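You operate a simulated robot arm through the tools that you are given. There is no shell and no other tool.

Carry out the task below with a simulated robot arm. There is one attempt and no reset: what you move stays moved.

## Task
Dry the wet plate with the fan, then switch it off.
Fine: tip and swing the fan at the plate, lower it, speed 2.

Only the result counts: the job must be done as asked and must still hold three seconds after the hand-in. Knocking over, shifting, dropping, spilling or breaking anything else fails it.

## Robot
A 6-joint arm with a two-finger parallel gripper, fixed in place. Base frame: the origin is at the foot of the arm, x ahead of it, y to its left, z up; the work surface is at about z = 870. Lengths are in mm, angles in degrees, forces in N, time in s.
With the tool pointing down near the work surface it reaches from about 100 to 580 mm from the base axis. Its first joint turns from -166.0 to 166.0 degrees. Payload 1.57 kg.
Tool frame: the origin (TCP) lies between the finger pads and is the grasp point; the fingertips stand 30 mm ahead of it; z points along the fingers, y is the line along which they close. The gripper opens to 110 mm. The fingers are 24 mm wide and 12 mm thick; the gripper's body (48 by 112 mm) begins 78 mm behind the TCP.
Orientation is that of the tool frame in the base frame, as a unit quaternion [x, y, z, w]. With the fingers straight down and closing along the base's y, the tool's x points along the base's -x, its y along +y and its z along -z.

## Interface
- The arm moves only by the tool step_arm. Its argument "commands" is a list that holds one entry, the list of rows, each a list of 6 numbers: the shift along the tool's x, y, z in mm, then the turn, a rotation vector about the tool's x, y, z in degrees. In form: [[[dx, dy, dz, rx, ry, rz], ...]]. A call has 1 to 20 rows; each row is the pose to reach, as a shift and turn from the pose commanded when the call began, along the tool's axes at that moment. "jaw" is the gripper command, from -1 (fully open) to 1 (shut), values between in proportion, set as the call begins (left out, the last holds). A row lasts 0.2 s, in which the tool goes at most 50 mm and 8.6 degrees; a call with a longer step from one row to the next is refused whole, and so is a gripper value outside its range. A pose out of reach is approached as far as the arm can. The call stops where the force on the tool passes 40 N (or 10 N more than at its start, if that is more) or the arm is blocked; 0.2 s more then pass. The fingers move at their own pace (about 108 mm/s each) and stop on an object; they squeeze with about 37 N. The grip force told is the motor's: it shows also when the fingers shut on nothing. Time passes only in rows, and 0.2 s behind the last, so rows that repeat a pose let the fingers close. It gives the time, the measured TCP pose, the force on the tool (base axes), the opening and the grip force at its end, in the units of the frame above (readings bear some noise), with the torque about the TCP (base axes, N m) and any sound that the robot's microphone picked up.
- Cameras (640 x 400 px; columns grow to the right, rows downward): "scene" is fixed at [50.8, -499.1, 1818]; the picture's right is [0.66, -0.76, 0.00], its down [-0.43, -0.37, -0.82] and it looks along [0.62, 0.54, -0.57] (base axes); focal length 214 px, centre (320, 200). "wrist" rides on the gripper at [70, 16, -141] in the tool frame; the picture's right is [-0.23, 0.97, 0.00], its down [-0.85, -0.20, -0.48] and it looks along [-0.47, -0.11, 0.88] (tool axes); focal length 222 px, centre (320, 200). There is no depth. A picture from a camera that has moved, and an enlarged one, comes with that camera's place and axes in the base frame and with its lens.
- grab_frame(camera): a new picture of that camera. No time passes.
- move_column(by): slides the trunk up (or, below 0, down) by that many mm; the arm rides with it, the base frame stays. It gives what a move gives, with no picture.
- zoom(camera, box): a new picture of the part [left, top, right, bottom] of that camera's present view, enlarged. No time passes.
- close_job(): hands the job in; it is judged then, once.

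Places have to be worked out from the pictures, the camera data and where the tool is seen. Open the gripper and draw the arm clear of the work before you hand the job in, unless the task says otherwise.

The tools are called after "Call:" by a JSON object that holds its "name" and its "arguments". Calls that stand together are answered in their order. step_arm: Moves the arm, as the interface text tells. Its arguments: {"type":"object","properties":{"commands":{"type":"array","items":{"type":"array","items":{"type":"array","items":{"type":"number"}}}},"jaw":{"type":"number"}},"required":["commands"]} The other tools are called the same way: move_column (by) slides the trunk up or down; grab_frame (camera) takes a picture; zoom (camera, box) takes an enlarged picture of a part of a camera's view; close_job () hands the job in.

At the start:

```text
t: 0.0
position: [348.9, -97.7, 1603.1]
tool_rot: [0.0, 1.0, 0.0, 0.0]
ft_force: [0.1, -1.0, -0.2]
wrist_torque: [0.0, 0.0, 0.0]
gripper_width: 109.9
grasp_force: 0.2
trunk travel left (down, up): [-525.0, 65.0]
```

scene: 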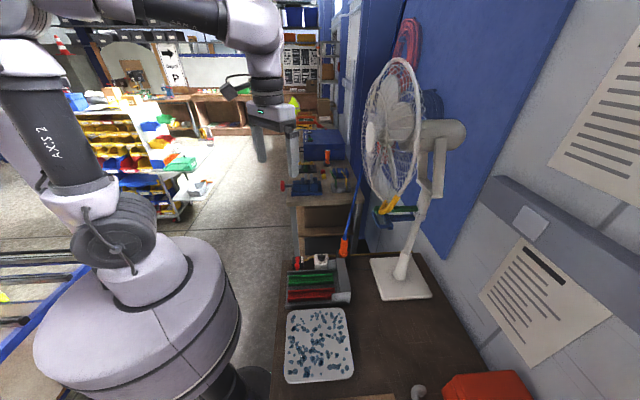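
wrist: 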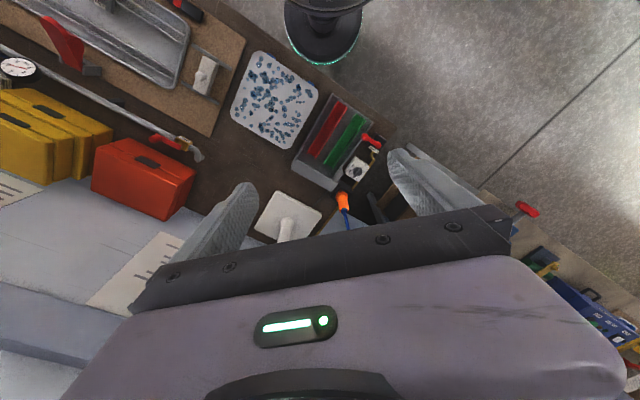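

I start by looking closely at the fan and the plate in the scene camera before moving anything.

Call:
{"name": "zoom", "arguments": {"camera": "scene", "box": [340, 40, 500, 140]}}

Call:
{"name": "zoom", "arguments": {"camera": "scene", "box": [340, 140, 500, 240]}}

Call:
{"name": "zoom", "arguments": {"camera": "scene", "box": [260, 240, 500, 400]}}

Call:
{"name": "zoom", "arguments": {"camera": "wrist", "box": [200, 30, 440, 250]}}

```text
4.00 times, centred on (420, 90) of scene
camera zoom: at [50.8, -499.1, 1818.0], right [0.66, -0.76, 0.0], down [-0.43, -0.37, -0.82], along [0.62, 0.54, -0.57], focal length 858 px, centre (-80, 640)
```

zoom: 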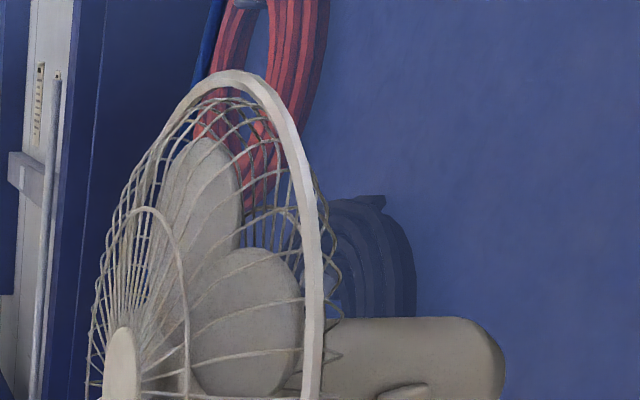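

```text
4.00 times, centred on (420, 190) of scene
camera zoom: at [50.8, -499.1, 1818.0], right [0.66, -0.76, 0.0], down [-0.43, -0.37, -0.82], along [0.62, 0.54, -0.57], focal length 858 px, centre (-80, 240)
```

zoom: 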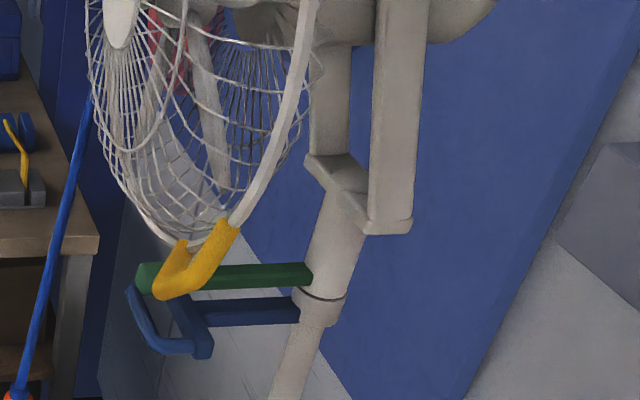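

```text
2.50 times, centred on (380, 320) of scene
camera zoom: at [50.8, -499.1, 1818.0], right [0.66, -0.76, 0.0], down [-0.43, -0.37, -0.82], along [0.62, 0.54, -0.57], focal length 536 px, centre (170, -100)
```

zoom: 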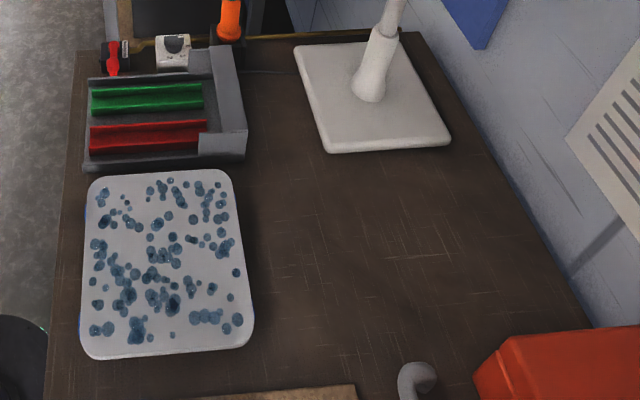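

```text
1.82 times, centred on (320, 140) of wrist
camera zoom: at [277.6, -82.6, 1745.1], right [0.23, 0.97, 0.0], down [0.85, -0.2, 0.48], along [0.47, -0.11, -0.88], focal length 404 px, centre (320, 309)
```

zoom: 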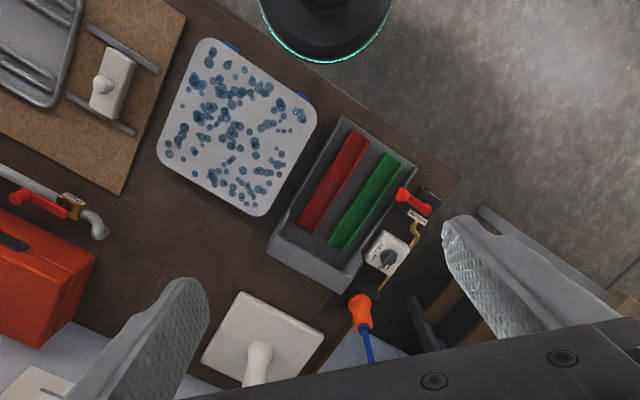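

The fan has a yellow handle on the guard, plus green and blue handles on the neck and collar. A red lever and a knob box sit at the table's far edge. I turn the tool towards the fan and tilt it up to get side views from the wrist camera.

Call:
{"name": "step_arm", "arguments": {"commands": [[[0, 0, 0, 0, 0, 8], [0, 0, 0, 0, 0, 16], [0, 0, 0, 0, 0, 24]]], "jaw": -1}}

Call:
{"name": "step_arm", "arguments": {"commands": [[[0, 0, 0, 0, -8, 0], [0, 0, 0, 0, -16, 0], [0, 0, 0, 0, -24, 0], [0, 0, 0, 0, -32, 0], [0, 0, 0, 0, -40, 0]]]}}

Call:
{"name": "grab_frame", "arguments": {"camera": "wrist"}}

Call:
{"name": "grab_frame", "arguments": {"camera": "scene"}}

```text
t: 0.8
position: [349.3, -98.7, 1601.9]
tool_rot: [0.209, 0.978, 0.0, 0.0]
ft_force: [-1.0, -0.8, -0.3]
wrist_torque: [0.0, -0.02, 0.01]
gripper_width: 110.1
grasp_force: 0.0
trunk travel left (down, up): [-525.0, 65.0]
```

```text
t: 2.0
position: [348.6, -98.2, 1602.9]
tool_rot: [0.194, 0.919, -0.07, 0.336]
ft_force: [-0.9, -0.1, -0.7]
wrist_torque: [-0.02, -0.03, -0.01]
gripper_width: 110.0
grasp_force: 0.1
trunk travel left (down, up): [-525.0, 65.0]
```

```text
taken
camera wrist: at [220.8, -25.3, 1667.5], right [0.55, 0.82, 0.15], down [0.23, -0.32, 0.92], along [0.8, -0.47, -0.37], focal length 222 px, centre (320, 200)
```

wrist: 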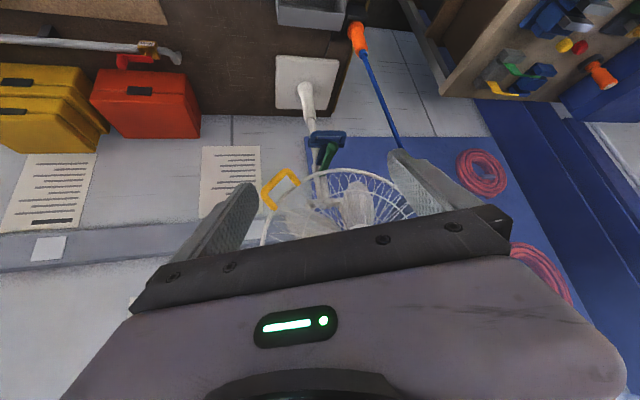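

```text
taken
```

scene: 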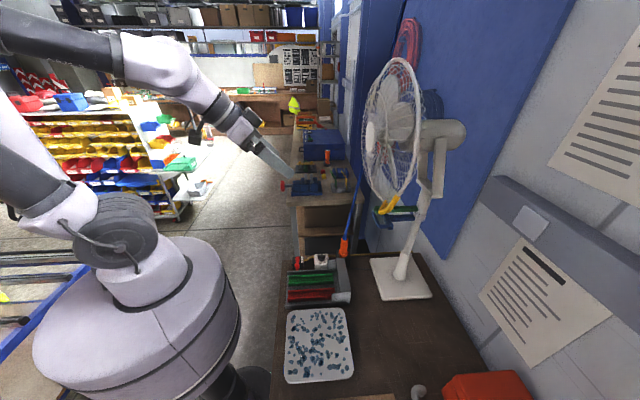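

The wrist view (upside-down) shows the fan from the front-left. I zoom in on it for the handles.

Call:
{"name": "zoom", "arguments": {"camera": "wrist", "box": [240, 120, 420, 240]}}

Call:
{"name": "zoom", "arguments": {"camera": "wrist", "box": [260, 20, 400, 140]}}

```text
3.33 times, centred on (330, 180) of wrist
camera zoom: at [220.8, -25.3, 1667.5], right [0.55, 0.82, 0.15], down [0.23, -0.32, 0.92], along [0.8, -0.47, -0.37], focal length 740 px, centre (287, 267)
```

zoom: 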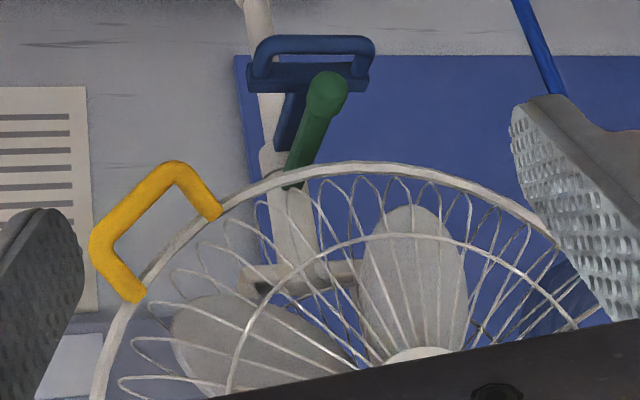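

```text
3.33 times, centred on (330, 80) of wrist
camera zoom: at [220.8, -25.3, 1667.5], right [0.55, 0.82, 0.15], down [0.23, -0.32, 0.92], along [0.8, -0.47, -0.37], focal length 740 px, centre (287, 600)
```

zoom: 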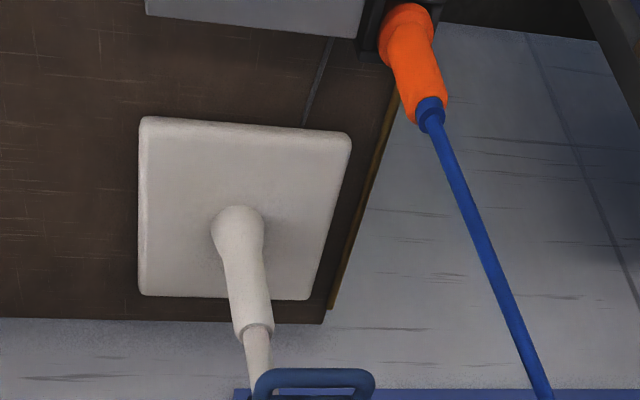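

Triangulating gives the yellow handle near (546,-328,1445), the green tip near (680,-235,1326), and the blue grip near (679,-239,1275). I tilt up more and look again to refine these and see the whole head.

Call:
{"name": "step_arm", "arguments": {"commands": [[[0, 0, 0, 0, -8, 0], [0, 0, 0, 0, -16, 0], [0, 0, 0, 0, -24, 0]]]}}

Call:
{"name": "grab_frame", "arguments": {"camera": "wrist"}}

Call:
{"name": "zoom", "arguments": {"camera": "wrist", "box": [240, 20, 440, 220]}}

```text
t: 2.8
position: [374.1, -99.7, 1639.6]
tool_rot: [0.176, 0.831, -0.109, 0.517]
ft_force: [-0.3, -1.0, 1.1]
wrist_torque: [-0.02, -0.01, 0.01]
gripper_width: 109.9
grasp_force: 0.1
out of reach, approached as far as the arm can: row 2, 3
trunk travel left (down, up): [-525.0, 65.0]
```

```text
taken
camera wrist: at [235.6, -22.1, 1641.6], right [0.49, 0.85, 0.2], down [-0.13, -0.16, 0.98], along [0.86, -0.5, 0.03], focal length 222 px, centre (320, 200)
```

wrist: 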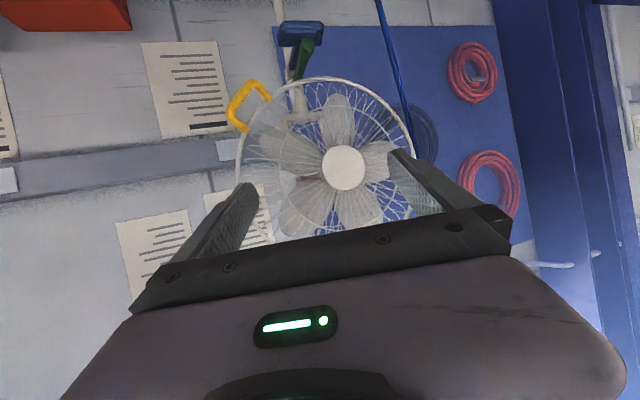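

```text
2.00 times, centred on (340, 120) of wrist
camera zoom: at [235.6, -22.1, 1641.6], right [0.49, 0.85, 0.2], down [-0.13, -0.16, 0.98], along [0.86, -0.5, 0.03], focal length 444 px, centre (280, 360)
```

zoom: 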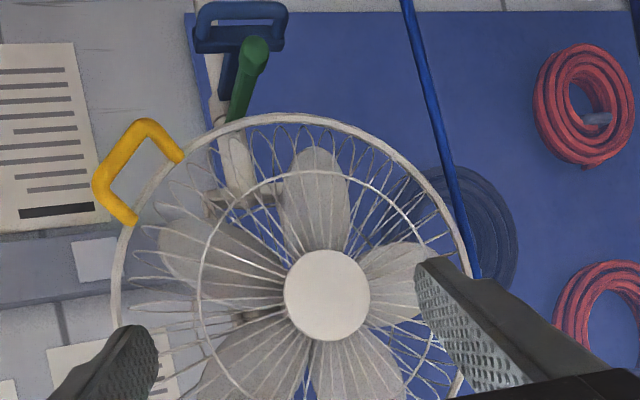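

The hub sits near (640,-190,1608), so the fan faces roughly azimuth 137° and must swing about 31° towards the plate. I zoom in on the blue and green handles for detail.

Call:
{"name": "zoom", "arguments": {"camera": "wrist", "box": [265, 10, 345, 60]}}

Call:
{"name": "zoom", "arguments": {"camera": "wrist", "box": [215, 60, 295, 140]}}

Call:
{"name": "zoom", "arguments": {"camera": "scene", "box": [365, 180, 445, 240]}}

Call:
{"name": "zoom", "arguments": {"camera": "scene", "box": [285, 240, 365, 290]}}

```text
8.00 times, centred on (305, 35) of wrist
camera zoom: at [235.6, -22.1, 1641.6], right [0.49, 0.85, 0.2], down [-0.13, -0.16, 0.98], along [0.86, -0.5, 0.03], focal length 1777 px, centre (440, 1520)
```

zoom: 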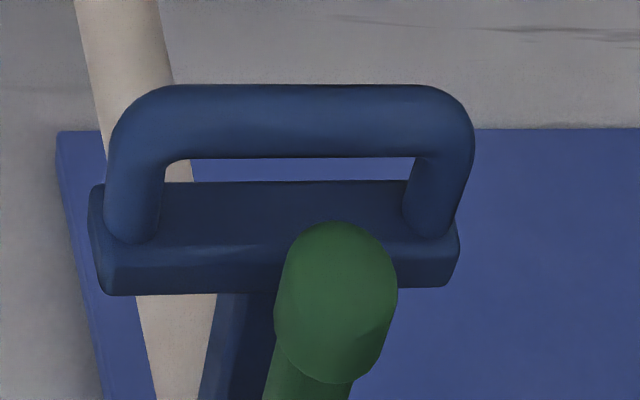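

```text
5.00 times, centred on (255, 100) of wrist
camera zoom: at [235.6, -22.1, 1641.6], right [0.49, 0.85, 0.2], down [-0.13, -0.16, 0.98], along [0.86, -0.5, 0.03], focal length 1111 px, centre (645, 700)
```

zoom: 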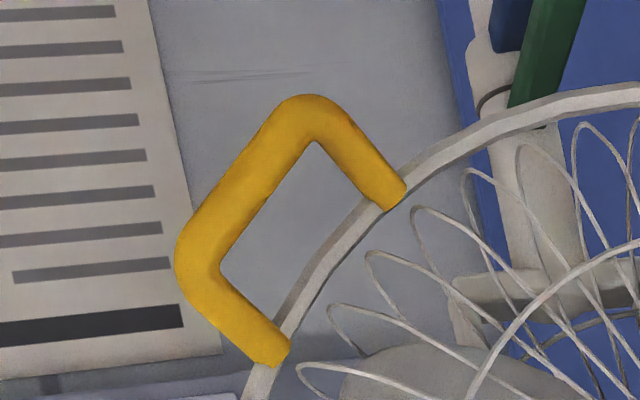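

```text
6.67 times, centred on (405, 210) of scene
camera zoom: at [50.8, -499.1, 1818.0], right [0.66, -0.76, 0.0], down [-0.43, -0.37, -0.82], along [0.62, 0.54, -0.57], focal length 1430 px, centre (-247, 133)
```

zoom: 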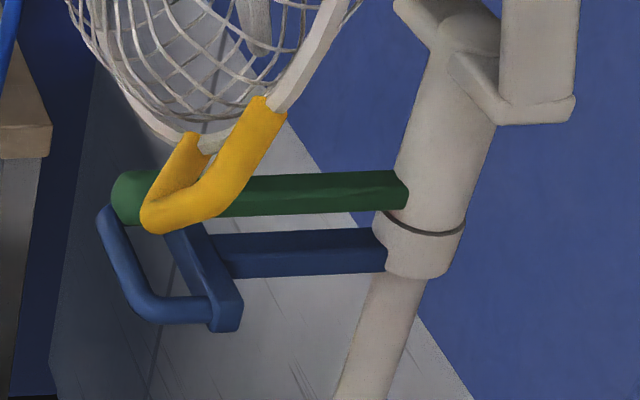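

```text
8.00 times, centred on (325, 265) of scene
camera zoom: at [50.8, -499.1, 1818.0], right [0.66, -0.76, 0.0], down [-0.43, -0.37, -0.82], along [0.62, 0.54, -0.57], focal length 1716 px, centre (280, -320)
```

zoom: 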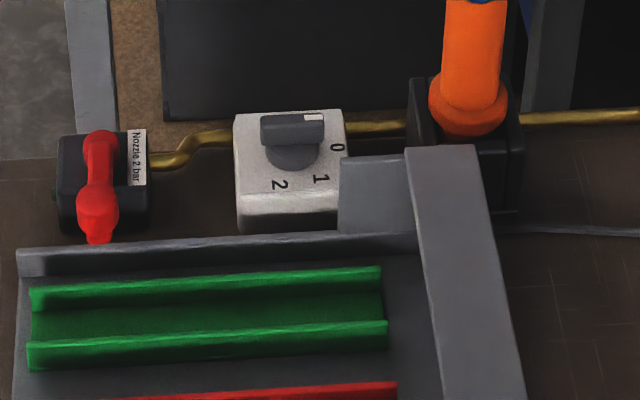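

The red lever is an air-nozzle valve, so it's not the fan's. The box with marks 0/1/2 is the fan switch, currently at 0, near (612,-20,940). I lower the trunk so the arm is level with the blue height handle.

Call:
{"name": "move_column", "arguments": {"by": -330}}

Call:
{"name": "grab_frame", "arguments": {"camera": "scene"}}

Call:
{"name": "grab_frame", "arguments": {"camera": "wrist"}}

```text
t: 6.0
position: [374.5, -99.2, 1311.5]
tool_rot: [0.176, 0.831, -0.11, 0.517]
ft_force: [-0.1, 0.6, -0.5]
wrist_torque: [0.01, -0.01, 0.02]
gripper_width: 110.0
grasp_force: 0.0
trunk travel left (down, up): [-195.0, 395.0]
```

```text
taken
```

scene: 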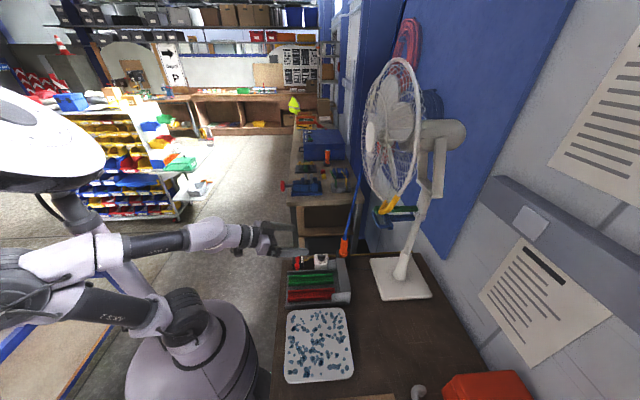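

```text
taken
camera wrist: at [235.2, -22.3, 1311.9], right [0.49, 0.85, 0.2], down [-0.13, -0.16, 0.98], along [0.86, -0.5, 0.03], focal length 222 px, centre (320, 200)
```

wrist: 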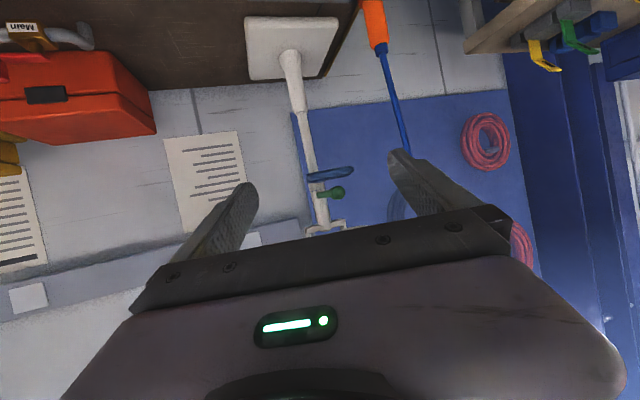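

The wrist camera now looks almost level at the handles. I zoom in to measure the blue bar and green tip precisely.

Call:
{"name": "zoom", "arguments": {"camera": "wrist", "box": [280, 140, 380, 240]}}

```text
4.00 times, centred on (330, 190) of wrist
camera zoom: at [235.2, -22.3, 1311.9], right [0.49, 0.85, 0.2], down [-0.13, -0.16, 0.98], along [0.86, -0.5, 0.03], focal length 888 px, centre (280, 240)
```

zoom: 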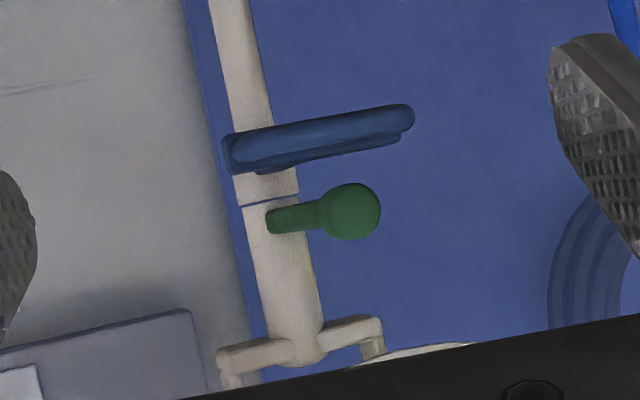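

Estimates so far:
- Green ball at about (683,-234,1321), on the rotating neck.
- Blue bar at about (683,-241,1278), on the fixed collar directly below it.

I plan to swing the fan with the green handle first, which also frees the blue one from above. I go to a staging point 150 mm in front of the green ball, with the tool level and in line with its bar.

Call:
{"name": "step_arm", "arguments": {"commands": [[[-19.6, 9.6, 33.6, 3.5, -5.2, 0.8], [-39.2, 19.2, 67.2, 7.0, -10.4, 1.6], [-58.7, 28.8, 100.7, 10.4, -15.7, 2.5], [-78.3, 38.4, 134.3, 13.9, -20.9, 3.3], [-97.9, 48.0, 167.9, 17.4, -26.1, 4.1], [-97.9, 48.0, 167.9, 17.4, -26.1, 4.1]]], "jaw": -1}}

Call:
{"name": "grab_frame", "arguments": {"camera": "wrist"}}

Call:
{"name": "grab_frame", "arguments": {"camera": "scene"}}

```text
t: 7.5
position: [571.3, -135.8, 1323.0]
tool_rot: [0.253, 0.66, -0.253, 0.661]
ft_force: [0.2, -0.1, 0.0]
wrist_torque: [-0.02, -0.02, 0.03]
gripper_width: 109.7
grasp_force: 0.1
trunk travel left (down, up): [-195.0, 395.0]
```

```text
taken
camera wrist: at [475.3, -30.3, 1254.6], right [0.65, 0.73, 0.23], down [-0.49, 0.17, 0.85], along [0.58, -0.67, 0.47], focal length 222 px, centre (320, 200)
```

wrist: 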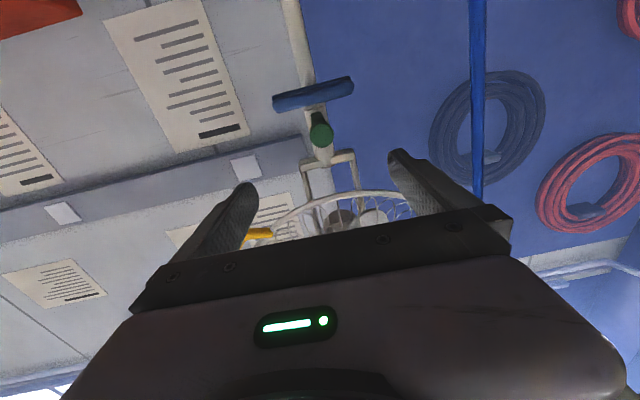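

```text
taken
```

scene: 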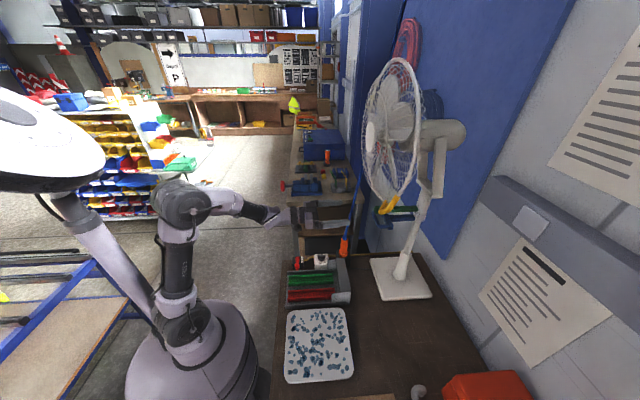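

The tool is level and pointing along the green bar. I zoom to check the green ball against the fingers before advancing.

Call:
{"name": "zoom", "arguments": {"camera": "wrist", "box": [240, 60, 420, 240]}}

```text
2.22 times, centred on (330, 150) of wrist
camera zoom: at [475.3, -30.3, 1254.6], right [0.65, 0.73, 0.23], down [-0.49, 0.17, 0.85], along [0.58, -0.67, 0.47], focal length 494 px, centre (298, 311)
```

zoom: 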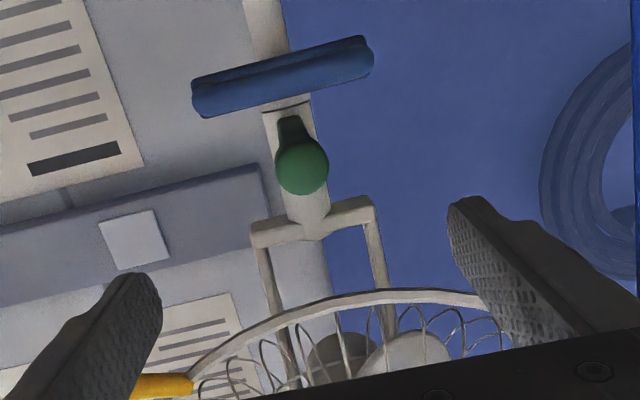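

The ball at about (685,-235,1319) is on the tool axis within 2 mm. I advance 142 mm with the fingers open to straddle it, then close to about 40 mm so it is caged.

Call:
{"name": "step_arm", "arguments": {"commands": [[[0, 2, 36, 0, 0, 0], [0, 2, 72, 0, 0, 0], [0, 2, 108, 0, 0, 0], [0, 2, 142, 0, 0, 0]]]}}

Call:
{"name": "step_arm", "arguments": {"commands": [[[0, 0, 0, 0, 0, 0], [0, 0, 0, 0, 0, 0], [0, 0, 0, 0, 0, 0]]], "jaw": 0.3}}

Call:
{"name": "grab_frame", "arguments": {"camera": "wrist"}}

Call:
{"name": "zoom", "arguments": {"camera": "scene", "box": [340, 150, 460, 250]}}

```text
t: 8.4
position: [678.0, -229.4, 1323.1]
tool_rot: [0.252, 0.661, -0.252, 0.66]
ft_force: [0.4, -0.7, -0.2]
wrist_torque: [0.02, 0.0, 0.02]
gripper_width: 110.0
grasp_force: 0.1
trunk travel left (down, up): [-195.0, 395.0]
```

```text
t: 9.2
position: [677.8, -228.7, 1323.4]
tool_rot: [0.251, 0.661, -0.252, 0.661]
ft_force: [0.7, -0.4, 0.2]
wrist_torque: [0.01, 0.0, 0.0]
gripper_width: 38.5
grasp_force: 0.1
trunk travel left (down, up): [-195.0, 395.0]
```

```text
taken
camera wrist: at [581.8, -122.6, 1254.7], right [0.65, 0.73, 0.23], down [-0.49, 0.17, 0.86], along [0.58, -0.67, 0.47], focal length 222 px, centre (320, 200)
```

wrist: 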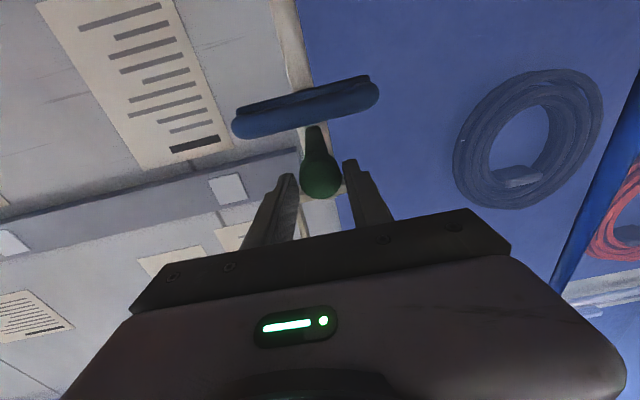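

```text
4.00 times, centred on (400, 200) of scene
camera zoom: at [50.8, -499.1, 1818.0], right [0.66, -0.76, 0.0], down [-0.43, -0.37, -0.82], along [0.62, 0.54, -0.57], focal length 858 px, centre (0, 200)
```

zoom: 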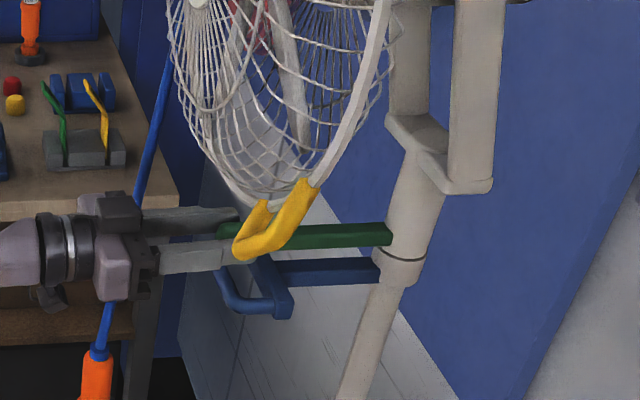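

The ball sits between the fingertips, and the pole axis works out to about (812,-365). The plate centre is near (317,-257), so the fan must turn about +33°. I swing along that arc in small rows, rotating the tool with the handle.

Call:
{"name": "step_arm", "arguments": {"commands": [[[0, -11.4, -0.4, -3.41, 0, 0], [0, -22.7, 0, -6.82, 0, 0], [0, -34.1, 1.0, -10.23, 0, 0], [0, -45.3, 2.6, -13.64, 0, 0], [0, -56.4, 5.0, -17.05, 0, 0]]]}}

Call:
{"name": "grab_frame", "arguments": {"camera": "scene"}}

Call:
{"name": "grab_frame", "arguments": {"camera": "wrist"}}

```text
t: 10.4
position: [672.7, -235.2, 1349.7]
tool_rot: [0.186, 0.691, -0.182, 0.675]
ft_force: [0.4, -0.2, -0.2]
wrist_torque: [-0.02, -0.05, 0.01]
gripper_width: 38.6
grasp_force: 0.0
out of reach, approached as far as the arm can: row 3, 4, 5
trunk travel left (down, up): [-195.0, 395.0]
```

```text
taken
```

scene: 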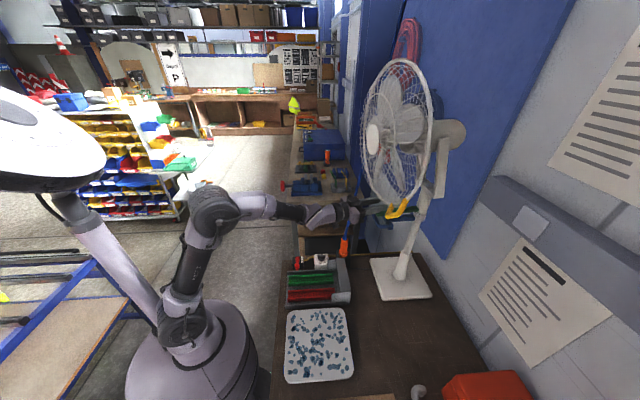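

```text
taken
camera wrist: at [557.0, -150.5, 1285.4], right [0.49, 0.84, 0.23], down [-0.5, 0.06, 0.87], along [0.71, -0.54, 0.44], focal length 222 px, centre (320, 200)
```

wrist: 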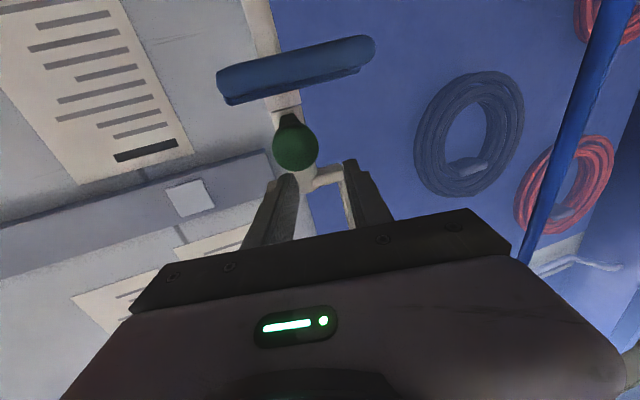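

The arm reported out of reach midway, and the fingers rose off the ball to z≈1350 after the fan turned a little. Probably the wrist is limited with the shoulder this high. I back off to the staging pose, staying above the ball first.

Call:
{"name": "step_arm", "arguments": {"commands": [[[-4, 3, -35, 2, 0, 0], [-2, 12, -70, 5, 0, 0], [14, 24, -105, 9, 0, 0], [29.9, 34.9, -137, 11.7, 0, 0], [29.9, 34.9, -137, 11.7, 0, 0]]]}}

Call:
{"name": "grab_frame", "arguments": {"camera": "scene"}}

Call:
{"name": "grab_frame", "arguments": {"camera": "wrist"}}

```text
t: 11.7
position: [571.7, -135.7, 1323.1]
tool_rot: [0.254, 0.669, -0.251, 0.652]
ft_force: [-1.0, 0.3, 0.0]
wrist_torque: [0.01, 0.01, 0.03]
gripper_width: 38.4
grasp_force: 0.1
trunk travel left (down, up): [-195.0, 395.0]
```

```text
taken
```

scene: 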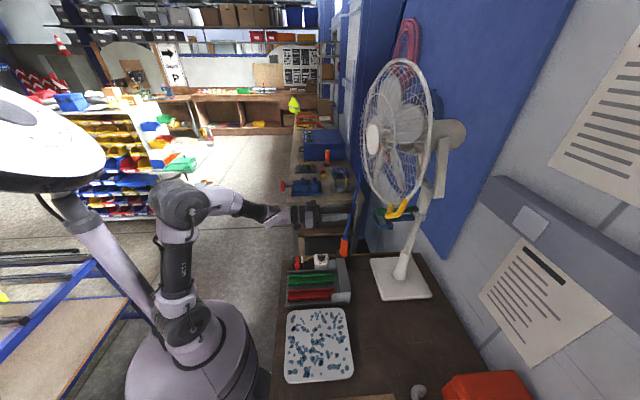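

```text
taken
camera wrist: at [474.3, -29.5, 1258.5], right [0.66, 0.72, 0.22], down [-0.47, 0.16, 0.87], along [0.59, -0.67, 0.45], focal length 222 px, centre (320, 200)
```

wrist: 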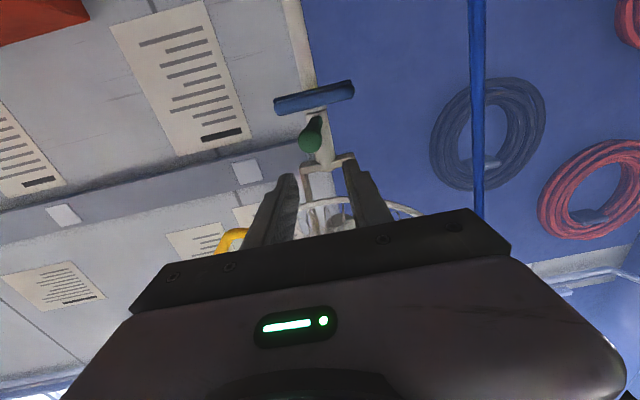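

The swing moves freely and holds. My estimate is that the wrist's upward bend is limited, so a lower shoulder would flatten the forearm. I lower the trunk by 180, then raise the tool back to the handle height.

Call:
{"name": "move_column", "arguments": {"by": -180}}

Call:
{"name": "step_arm", "arguments": {"commands": [[[-40, 0, 0, 0, 0, 0], [-80, 0, 0, 0, 0, 0], [-120, 0, 0, 0, 0, 0], [-150, 0, 0, 0, 0, 0], [-180, 0, 0, 0, 0, 0], [-180, 0, 0, 0, 0, 0]]]}}

Call:
{"name": "grab_frame", "arguments": {"camera": "wrist"}}

Call:
{"name": "grab_frame", "arguments": {"camera": "scene"}}

```text
t: 13.7
position: [571.0, -136.2, 1143.3]
tool_rot: [0.255, 0.668, -0.253, 0.652]
ft_force: [-0.7, 0.2, 0.2]
wrist_torque: [-0.01, -0.02, 0.0]
gripper_width: 38.6
grasp_force: 0.0
trunk travel left (down, up): [-15.0, 575.0]
```

```text
t: 15.1
position: [574.8, -138.7, 1323.3]
tool_rot: [0.254, 0.669, -0.251, 0.652]
ft_force: [1.6, -1.0, -0.5]
wrist_torque: [0.03, 0.01, 0.03]
gripper_width: 38.5
grasp_force: 0.0
trunk travel left (down, up): [-15.0, 575.0]
```

```text
taken
camera wrist: at [478.9, -31.7, 1258.7], right [0.65, 0.72, 0.22], down [-0.47, 0.16, 0.87], along [0.59, -0.67, 0.45], focal length 222 px, centre (320, 200)
```

wrist: 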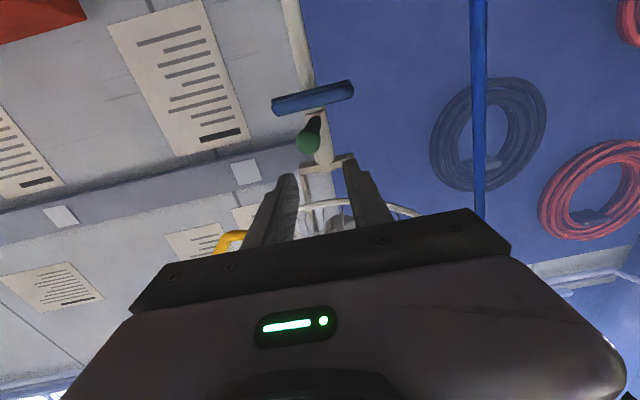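

```text
taken
```

scene: 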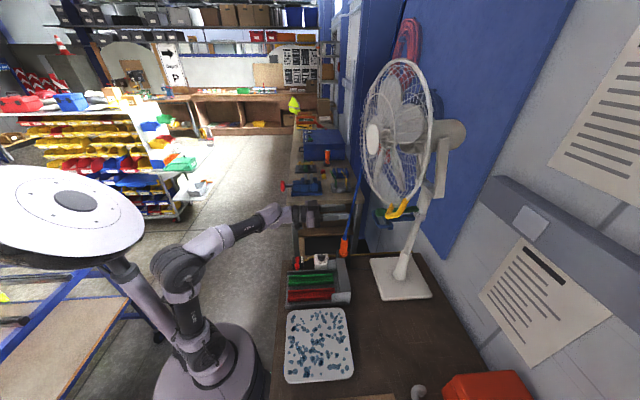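

The forearm now slopes upward to the tool, with good reach. The ball seems to have moved about 5°; I zoom to re-measure it before straddling again.

Call:
{"name": "zoom", "arguments": {"camera": "wrist", "box": [250, 60, 390, 160]}}

Call:
{"name": "zoom", "arguments": {"camera": "scene", "box": [365, 180, 445, 240]}}

```text
4.00 times, centred on (320, 110) of wrist
camera zoom: at [478.9, -31.7, 1258.7], right [0.65, 0.72, 0.22], down [-0.47, 0.16, 0.87], along [0.59, -0.67, 0.45], focal length 888 px, centre (320, 560)
```

zoom: 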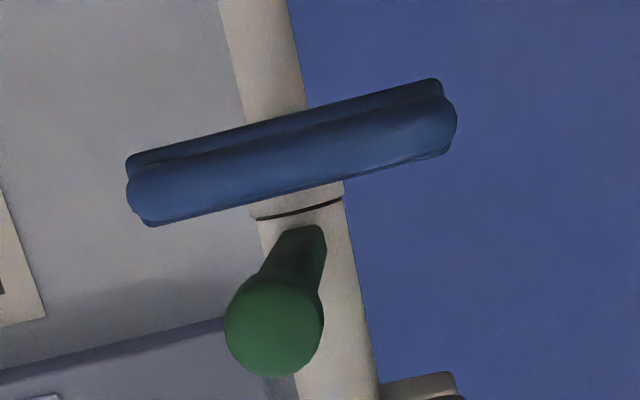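

```text
6.67 times, centred on (405, 210) of scene
camera zoom: at [50.8, -499.1, 1818.0], right [0.66, -0.76, 0.0], down [-0.43, -0.37, -0.82], along [0.62, 0.54, -0.57], focal length 1430 px, centre (-247, 133)
```

zoom: 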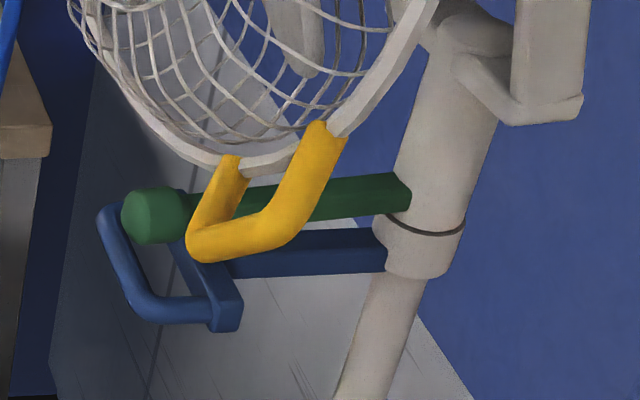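

Ball now at (678,-252,1320). I open to about 65 mm, shift 15 mm right, advance 150 mm, then close to about 38 mm around it.

Call:
{"name": "step_arm", "arguments": {"commands": [[[-2, -15.4, 0, 0, 0, 0], [-2, -15.4, 0, 0, 0, 0], [-2, -15.4, 37, 0, 0, 0], [-2, -15.4, 75, 0, 0, 0], [-2, -15.4, 113, 0, 0, 0], [-2, -15.4, 150, 0, 0, 0]]], "jaw": -0.2}}

Call:
{"name": "step_arm", "arguments": {"commands": [[[0, 0, 0, 0, 0, 0], [0, 0, 0, 0, 0, 0]]], "jaw": 0.32}}

Call:
{"name": "grab_frame", "arguments": {"camera": "wrist"}}

```text
t: 16.4
position: [678.3, -251.7, 1323.4]
tool_rot: [0.254, 0.669, -0.252, 0.652]
ft_force: [-1.1, -0.1, 0.6]
wrist_torque: [-0.01, -0.01, 0.01]
gripper_width: 66.1
grasp_force: 0.0
trunk travel left (down, up): [-15.0, 575.0]
```

```text
t: 17.1
position: [677.3, -250.8, 1321.4]
tool_rot: [0.254, 0.669, -0.252, 0.652]
ft_force: [0.7, -0.5, 0.6]
wrist_torque: [0.01, -0.02, -0.02]
gripper_width: 37.2
grasp_force: 0.0
trunk travel left (down, up): [-15.0, 575.0]
```

```text
taken
camera wrist: at [579.8, -144.1, 1257.4], right [0.65, 0.72, 0.22], down [-0.47, 0.16, 0.87], along [0.59, -0.67, 0.45], focal length 222 px, centre (320, 200)
```

wrist: 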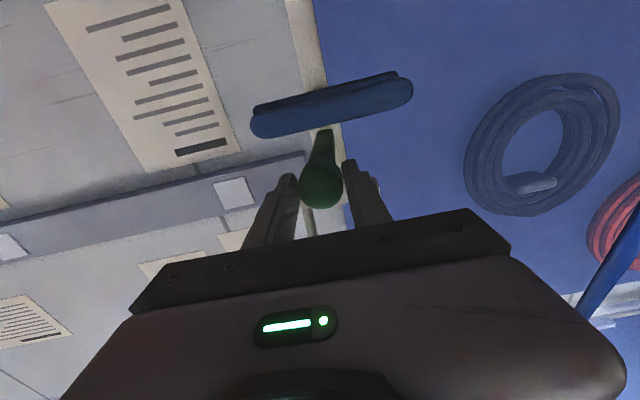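

The ball is centred between the fingers. I swing the first half of the arc and check.

Call:
{"name": "step_arm", "arguments": {"commands": [[[0, -8.8, 0.5, -2.87, 0, 0], [0, -17.6, 1.4, -5.74, 0, 0], [0, -26.4, 2.7, -8.61, 0, 0], [0, -35.0, 4.5, -11.48, 0, 0], [0, -43.6, 6.8, -14.35, 0, 0]]]}}

Call:
{"name": "grab_frame", "arguments": {"camera": "wrist"}}

Call:
{"name": "grab_frame", "arguments": {"camera": "scene"}}

```text
t: 18.2
position: [654.1, -283.8, 1323.1]
tool_rot: [0.176, 0.691, -0.174, 0.679]
ft_force: [1.0, 2.0, -1.3]
wrist_torque: [0.02, -0.02, 0.02]
gripper_width: 39.4
grasp_force: 0.8
out of reach, approached as far as the arm can: row 5
trunk travel left (down, up): [-15.0, 575.0]
```

```text
taken
camera wrist: at [536.1, -201.8, 1257.8], right [0.47, 0.85, 0.23], down [-0.5, 0.05, 0.86], along [0.73, -0.52, 0.45], focal length 222 px, centre (320, 200)
```

wrist: 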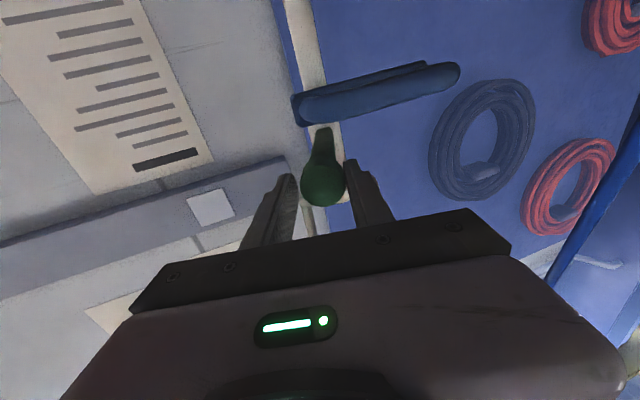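

```text
taken
```

scene: 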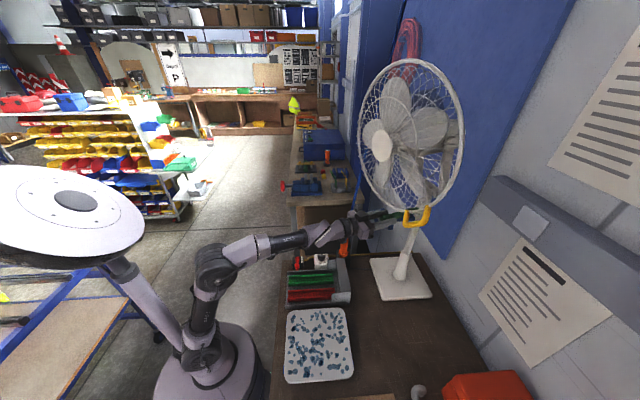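

The fan swung another ~13° with only about 2 N. The arm again hit a limit as the tool yaw neared radial (az ≈ -29°). I'll open wider, turn the tool back to az ≈ -40°, and push the rest with the left finger, without rotating the tool.

Call:
{"name": "step_arm", "arguments": {"commands": [[[0, 0, -6, 0, 0, 0], [0, 0, -12, 4, 0, 0], [0, 0, -17, 8, 0, 0], [0, 0, -17, 11.3, 0, 0], [0, 0, -17, 11.3, 0, 0]]], "jaw": -0.27}}

Call:
{"name": "grab_frame", "arguments": {"camera": "wrist"}}

Call:
{"name": "zoom", "arguments": {"camera": "scene", "box": [340, 160, 460, 250]}}

```text
t: 19.4
position: [639.7, -276.2, 1324.9]
tool_rot: [0.237, 0.675, -0.234, 0.659]
ft_force: [0.7, -0.6, -0.3]
wrist_torque: [0.02, 0.0, -0.01]
gripper_width: 69.8
grasp_force: 0.1
out of reach, approached as far as the arm can: row 2
trunk travel left (down, up): [-15.0, 575.0]
```

```text
taken
camera wrist: at [537.3, -174.3, 1259.4], right [0.62, 0.76, 0.22], down [-0.48, 0.13, 0.87], along [0.62, -0.64, 0.45], focal length 222 px, centre (320, 200)
```

wrist: 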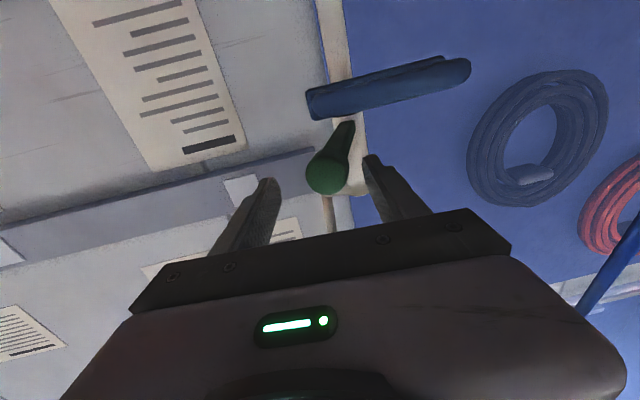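

```text
4.44 times, centred on (400, 205) of scene
camera zoom: at [50.8, -499.1, 1818.0], right [0.66, -0.76, 0.0], down [-0.43, -0.37, -0.82], along [0.62, 0.54, -0.57], focal length 953 px, centre (-36, 178)
```

zoom: 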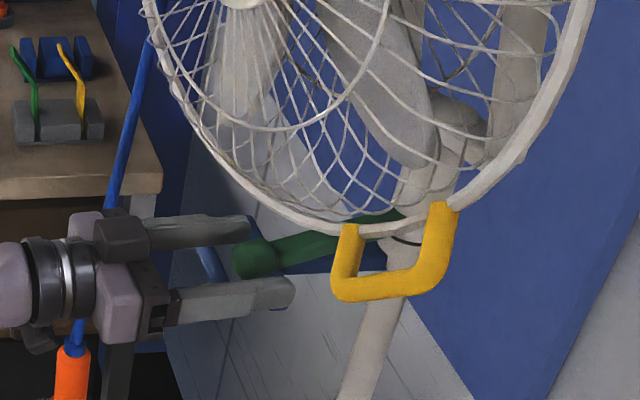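

Ball is at about (656,-281), fan az ≈ 152°, with 16° to go. I push with the left finger by translating only, following the ball's arc.

Call:
{"name": "step_arm", "arguments": {"commands": [[[2, -12, 1, 0, 0, 0], [3, -24, 2.5, 0, 0, 0], [3, -35, 4, 0, 0, 0], [3, -46, 8.5, 0, 0, 0], [3, -57.5, 13.4, 0, 0, 0], [3, -57.5, 13.4, 0, 0, 0]]]}}

Call:
{"name": "grab_frame", "arguments": {"camera": "wrist"}}

Call:
{"name": "grab_frame", "arguments": {"camera": "scene"}}

Call:
{"name": "zoom", "arguments": {"camera": "scene", "box": [340, 160, 460, 250]}}

```text
t: 20.9
position: [616.0, -328.3, 1321.4]
tool_rot: [0.236, 0.675, -0.233, 0.659]
ft_force: [2.2, 5.1, 1.8]
wrist_torque: [0.03, -0.03, 0.17]
gripper_width: 74.6
grasp_force: 2.3
trunk travel left (down, up): [-15.0, 575.0]
```

```text
taken
camera wrist: at [512.0, -226.8, 1256.4], right [0.61, 0.76, 0.22], down [-0.48, 0.13, 0.87], along [0.63, -0.64, 0.45], focal length 222 px, centre (320, 200)
```

wrist: 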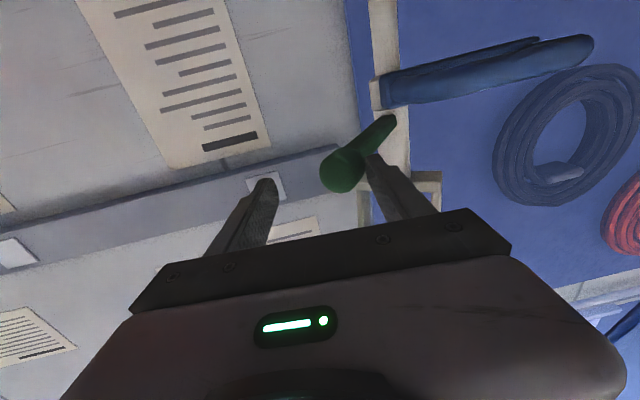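

```text
taken
```

scene: 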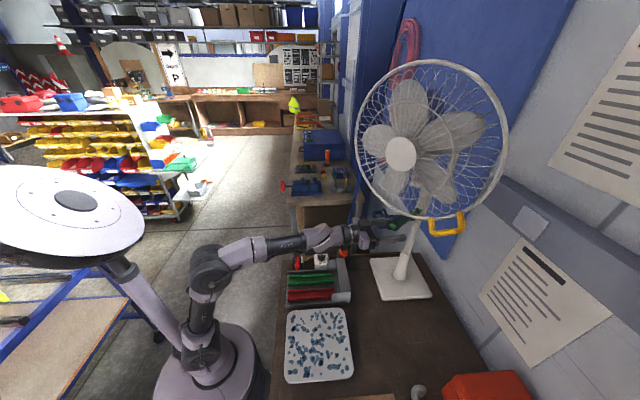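

```text
4.44 times, centred on (400, 205) of scene
camera zoom: at [50.8, -499.1, 1818.0], right [0.66, -0.76, 0.0], down [-0.43, -0.37, -0.82], along [0.62, 0.54, -0.57], focal length 953 px, centre (-36, 178)
```

zoom: 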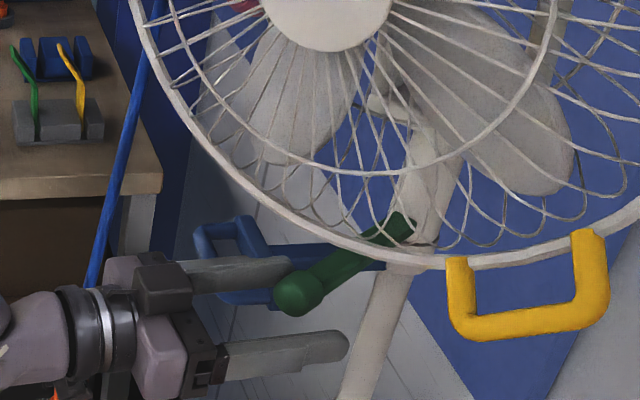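

The fan has swung to about az 170°, nearly at the plate, and the blue handle stayed put and is now free on top. I back off the green ball, close the fingers and move to a staging point in front of the blue bar.

Call:
{"name": "step_arm", "arguments": {"commands": [[[0, 8, -30, 0, 0, 0], [0, 5, -65, 0, 0, 0], [0, 5, -100, 0, 0, 0]]]}}

Call:
{"name": "step_arm", "arguments": {"commands": [[[-4, 35, -5, 0, 0, 0], [-4, 70, -10, 0, 0, 0], [-4, 105, -15, 0, 0, 0], [-4, 105, -15, 0, 0, 0]]], "jaw": 1}}

Call:
{"name": "grab_frame", "arguments": {"camera": "wrist"}}

Call:
{"name": "grab_frame", "arguments": {"camera": "scene"}}

```text
t: 21.6
position: [540.3, -262.8, 1324.6]
tool_rot: [0.236, 0.675, -0.233, 0.659]
ft_force: [0.6, -0.2, -0.4]
wrist_torque: [-0.01, 0.0, 0.0]
gripper_width: 69.8
grasp_force: 0.0
trunk travel left (down, up): [-15.0, 575.0]
```

```text
t: 22.6
position: [594.0, -170.7, 1328.0]
tool_rot: [0.237, 0.676, -0.234, 0.658]
ft_force: [0.6, 0.6, 0.4]
wrist_torque: [0.01, 0.01, -0.03]
gripper_width: 0.2
grasp_force: 21.5
trunk travel left (down, up): [-15.0, 575.0]
```

```text
taken
camera wrist: at [491.5, -68.9, 1262.7], right [0.62, 0.76, 0.22], down [-0.48, 0.13, 0.87], along [0.63, -0.64, 0.45], focal length 222 px, centre (320, 200)
```

wrist: 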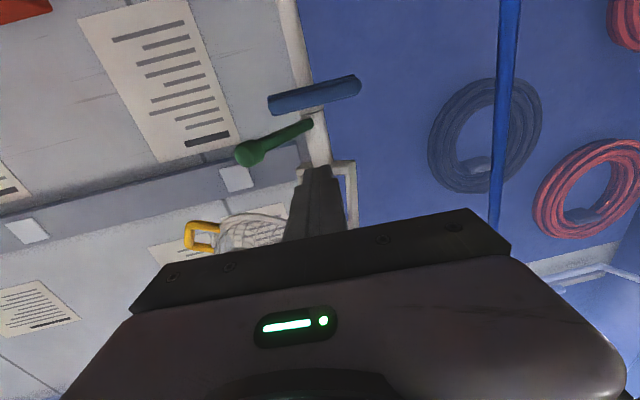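

```text
taken
```

scene: 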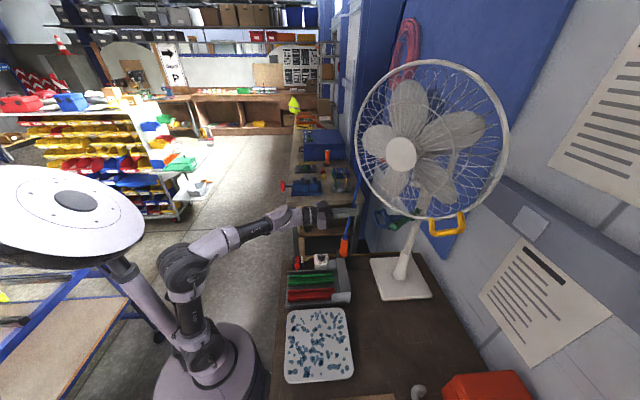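

Clear of the green handle. I zoom on the blue bar to fix its position relative to the closed fingers.

Call:
{"name": "zoom", "arguments": {"camera": "wrist", "box": [220, 60, 380, 180]}}

Call:
{"name": "zoom", "arguments": {"camera": "scene", "box": [350, 190, 430, 250]}}

```text
3.33 times, centred on (300, 120) of wrist
camera zoom: at [491.5, -68.9, 1262.7], right [0.62, 0.76, 0.22], down [-0.48, 0.13, 0.87], along [0.63, -0.64, 0.45], focal length 740 px, centre (387, 467)
```

zoom: 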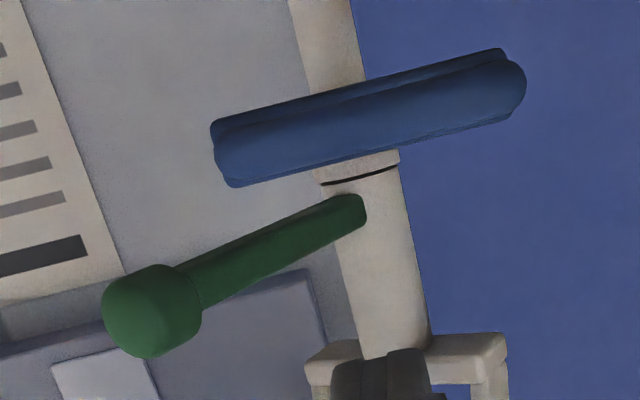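

```text
6.67 times, centred on (390, 220) of scene
camera zoom: at [50.8, -499.1, 1818.0], right [0.66, -0.76, 0.0], down [-0.43, -0.37, -0.82], along [0.62, 0.54, -0.57], focal length 1430 px, centre (-147, 67)
```

zoom: 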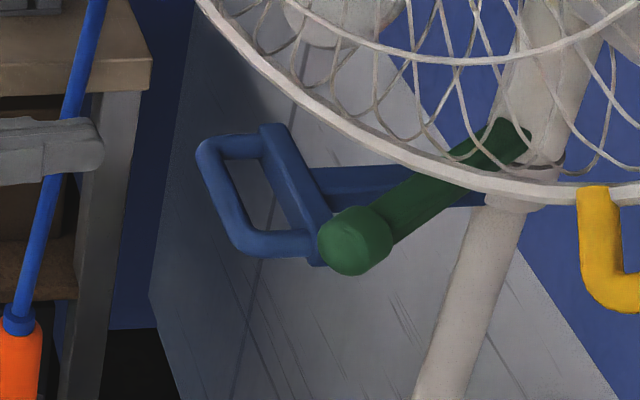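

Blue bar centre is at (686,-235,1273), 8 mm left of my axis and 112 mm ahead. I advance above it and come down until the closed fingers touch.

Call:
{"name": "step_arm", "arguments": {"commands": [[[0, 7.6, 35, 0, 0, 0], [0, 7.6, 70, 0, 0, 0], [0, 7.6, 104, 0, 0, 0], [10, 7.6, 104, 0, 0, 0], [20, 7.6, 104, 0, 0, 0], [28, 7.6, 104, 0, 0, 0]]]}}

Call:
{"name": "zoom", "arguments": {"camera": "scene", "box": [330, 180, 430, 250]}}

Call:
{"name": "grab_frame", "arguments": {"camera": "wrist"}}

```text
t: 24.1
position: [679.2, -230.3, 1296.6]
tool_rot: [0.236, 0.675, -0.233, 0.659]
ft_force: [-0.4, -0.3, -0.4]
wrist_torque: [-0.01, -0.01, 0.0]
gripper_width: 0.0
grasp_force: 21.6
trunk travel left (down, up): [-15.0, 575.0]
```

```text
5.71 times, centred on (380, 215) of scene
camera zoom: at [50.8, -499.1, 1818.0], right [0.66, -0.76, 0.0], down [-0.43, -0.37, -0.82], along [0.62, 0.54, -0.57], focal length 1226 px, centre (-23, 114)
```

zoom: 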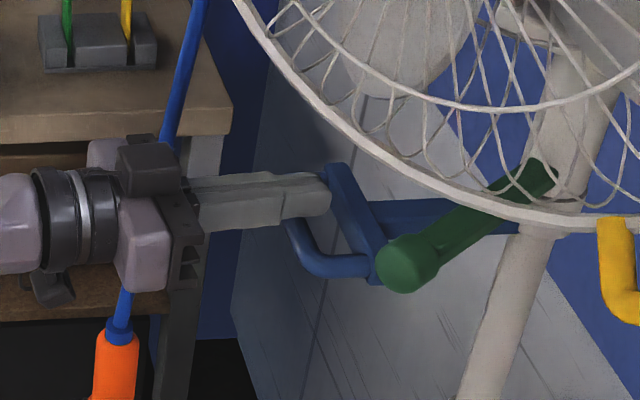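

```text
taken
camera wrist: at [576.1, -128.4, 1232.1], right [0.61, 0.76, 0.22], down [-0.48, 0.13, 0.87], along [0.63, -0.64, 0.45], focal length 222 px, centre (320, 200)
```

wrist: 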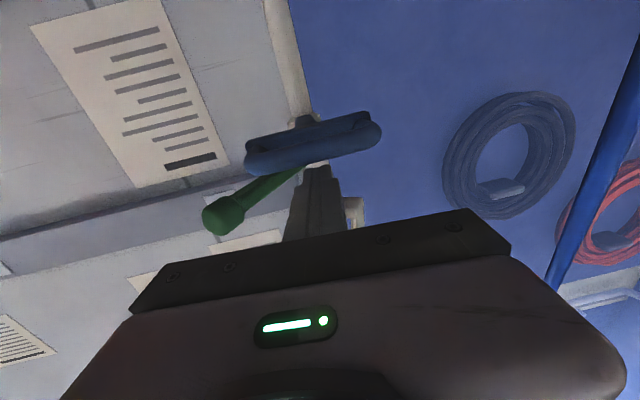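

The fingers lie across the bar, just above it. I press down slowly and watch the force.

Call:
{"name": "step_arm", "arguments": {"commands": [[[6, 0, 0, 0, 0, 0], [12, 0, 0, 0, 0, 0], [20, 0, 0, 0, 0, 0], [28, 0, 0, 0, 0, 0]]]}}

Call:
{"name": "zoom", "arguments": {"camera": "scene", "box": [330, 180, 430, 250]}}

```text
t: 25.1
position: [677.8, -230.6, 1269.1]
tool_rot: [0.237, 0.676, -0.233, 0.658]
ft_force: [-1.3, -0.5, 4.3]
wrist_torque: [-0.03, -0.04, -0.05]
gripper_width: 0.0
grasp_force: 21.2
trunk travel left (down, up): [-15.0, 575.0]
```

```text
5.71 times, centred on (380, 215) of scene
camera zoom: at [50.8, -499.1, 1818.0], right [0.66, -0.76, 0.0], down [-0.43, -0.37, -0.82], along [0.62, 0.54, -0.57], focal length 1226 px, centre (-23, 114)
```

zoom: 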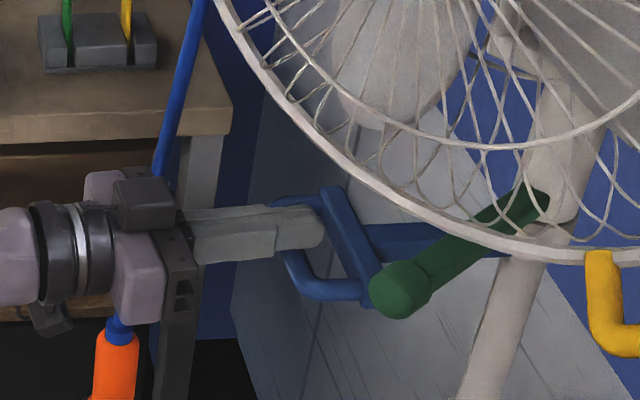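

The column slides down with only about 4 N. I keep lowering.

Call:
{"name": "step_arm", "arguments": {"commands": [[[15, 0, 0, 0, 0, 0], [30, 0, 0, 0, 0, 0], [45, 0, 0, 0, 0, 0], [60, 0, 0, 0, 0, 0], [75, 0, 0, 0, 0, 0], [90, 0, 0, 0, 0, 0]]]}}

Call:
{"name": "grab_frame", "arguments": {"camera": "scene"}}

```text
t: 26.4
position: [675.6, -228.9, 1179.1]
tool_rot: [0.236, 0.675, -0.233, 0.659]
ft_force: [0.4, -1.5, 3.5]
wrist_torque: [-0.06, -0.07, 0.0]
gripper_width: 0.1
grasp_force: 21.5
trunk travel left (down, up): [-15.0, 575.0]
```

```text
taken
```

scene: 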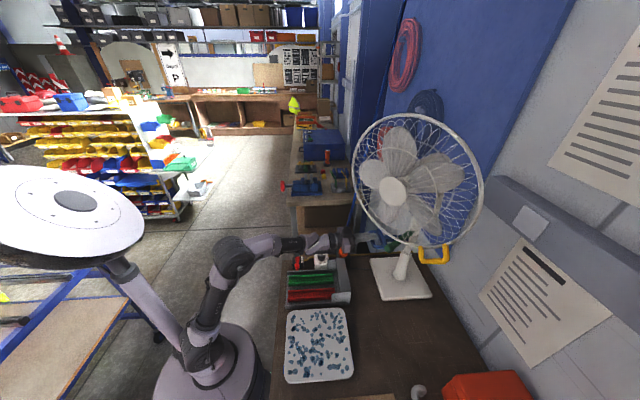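

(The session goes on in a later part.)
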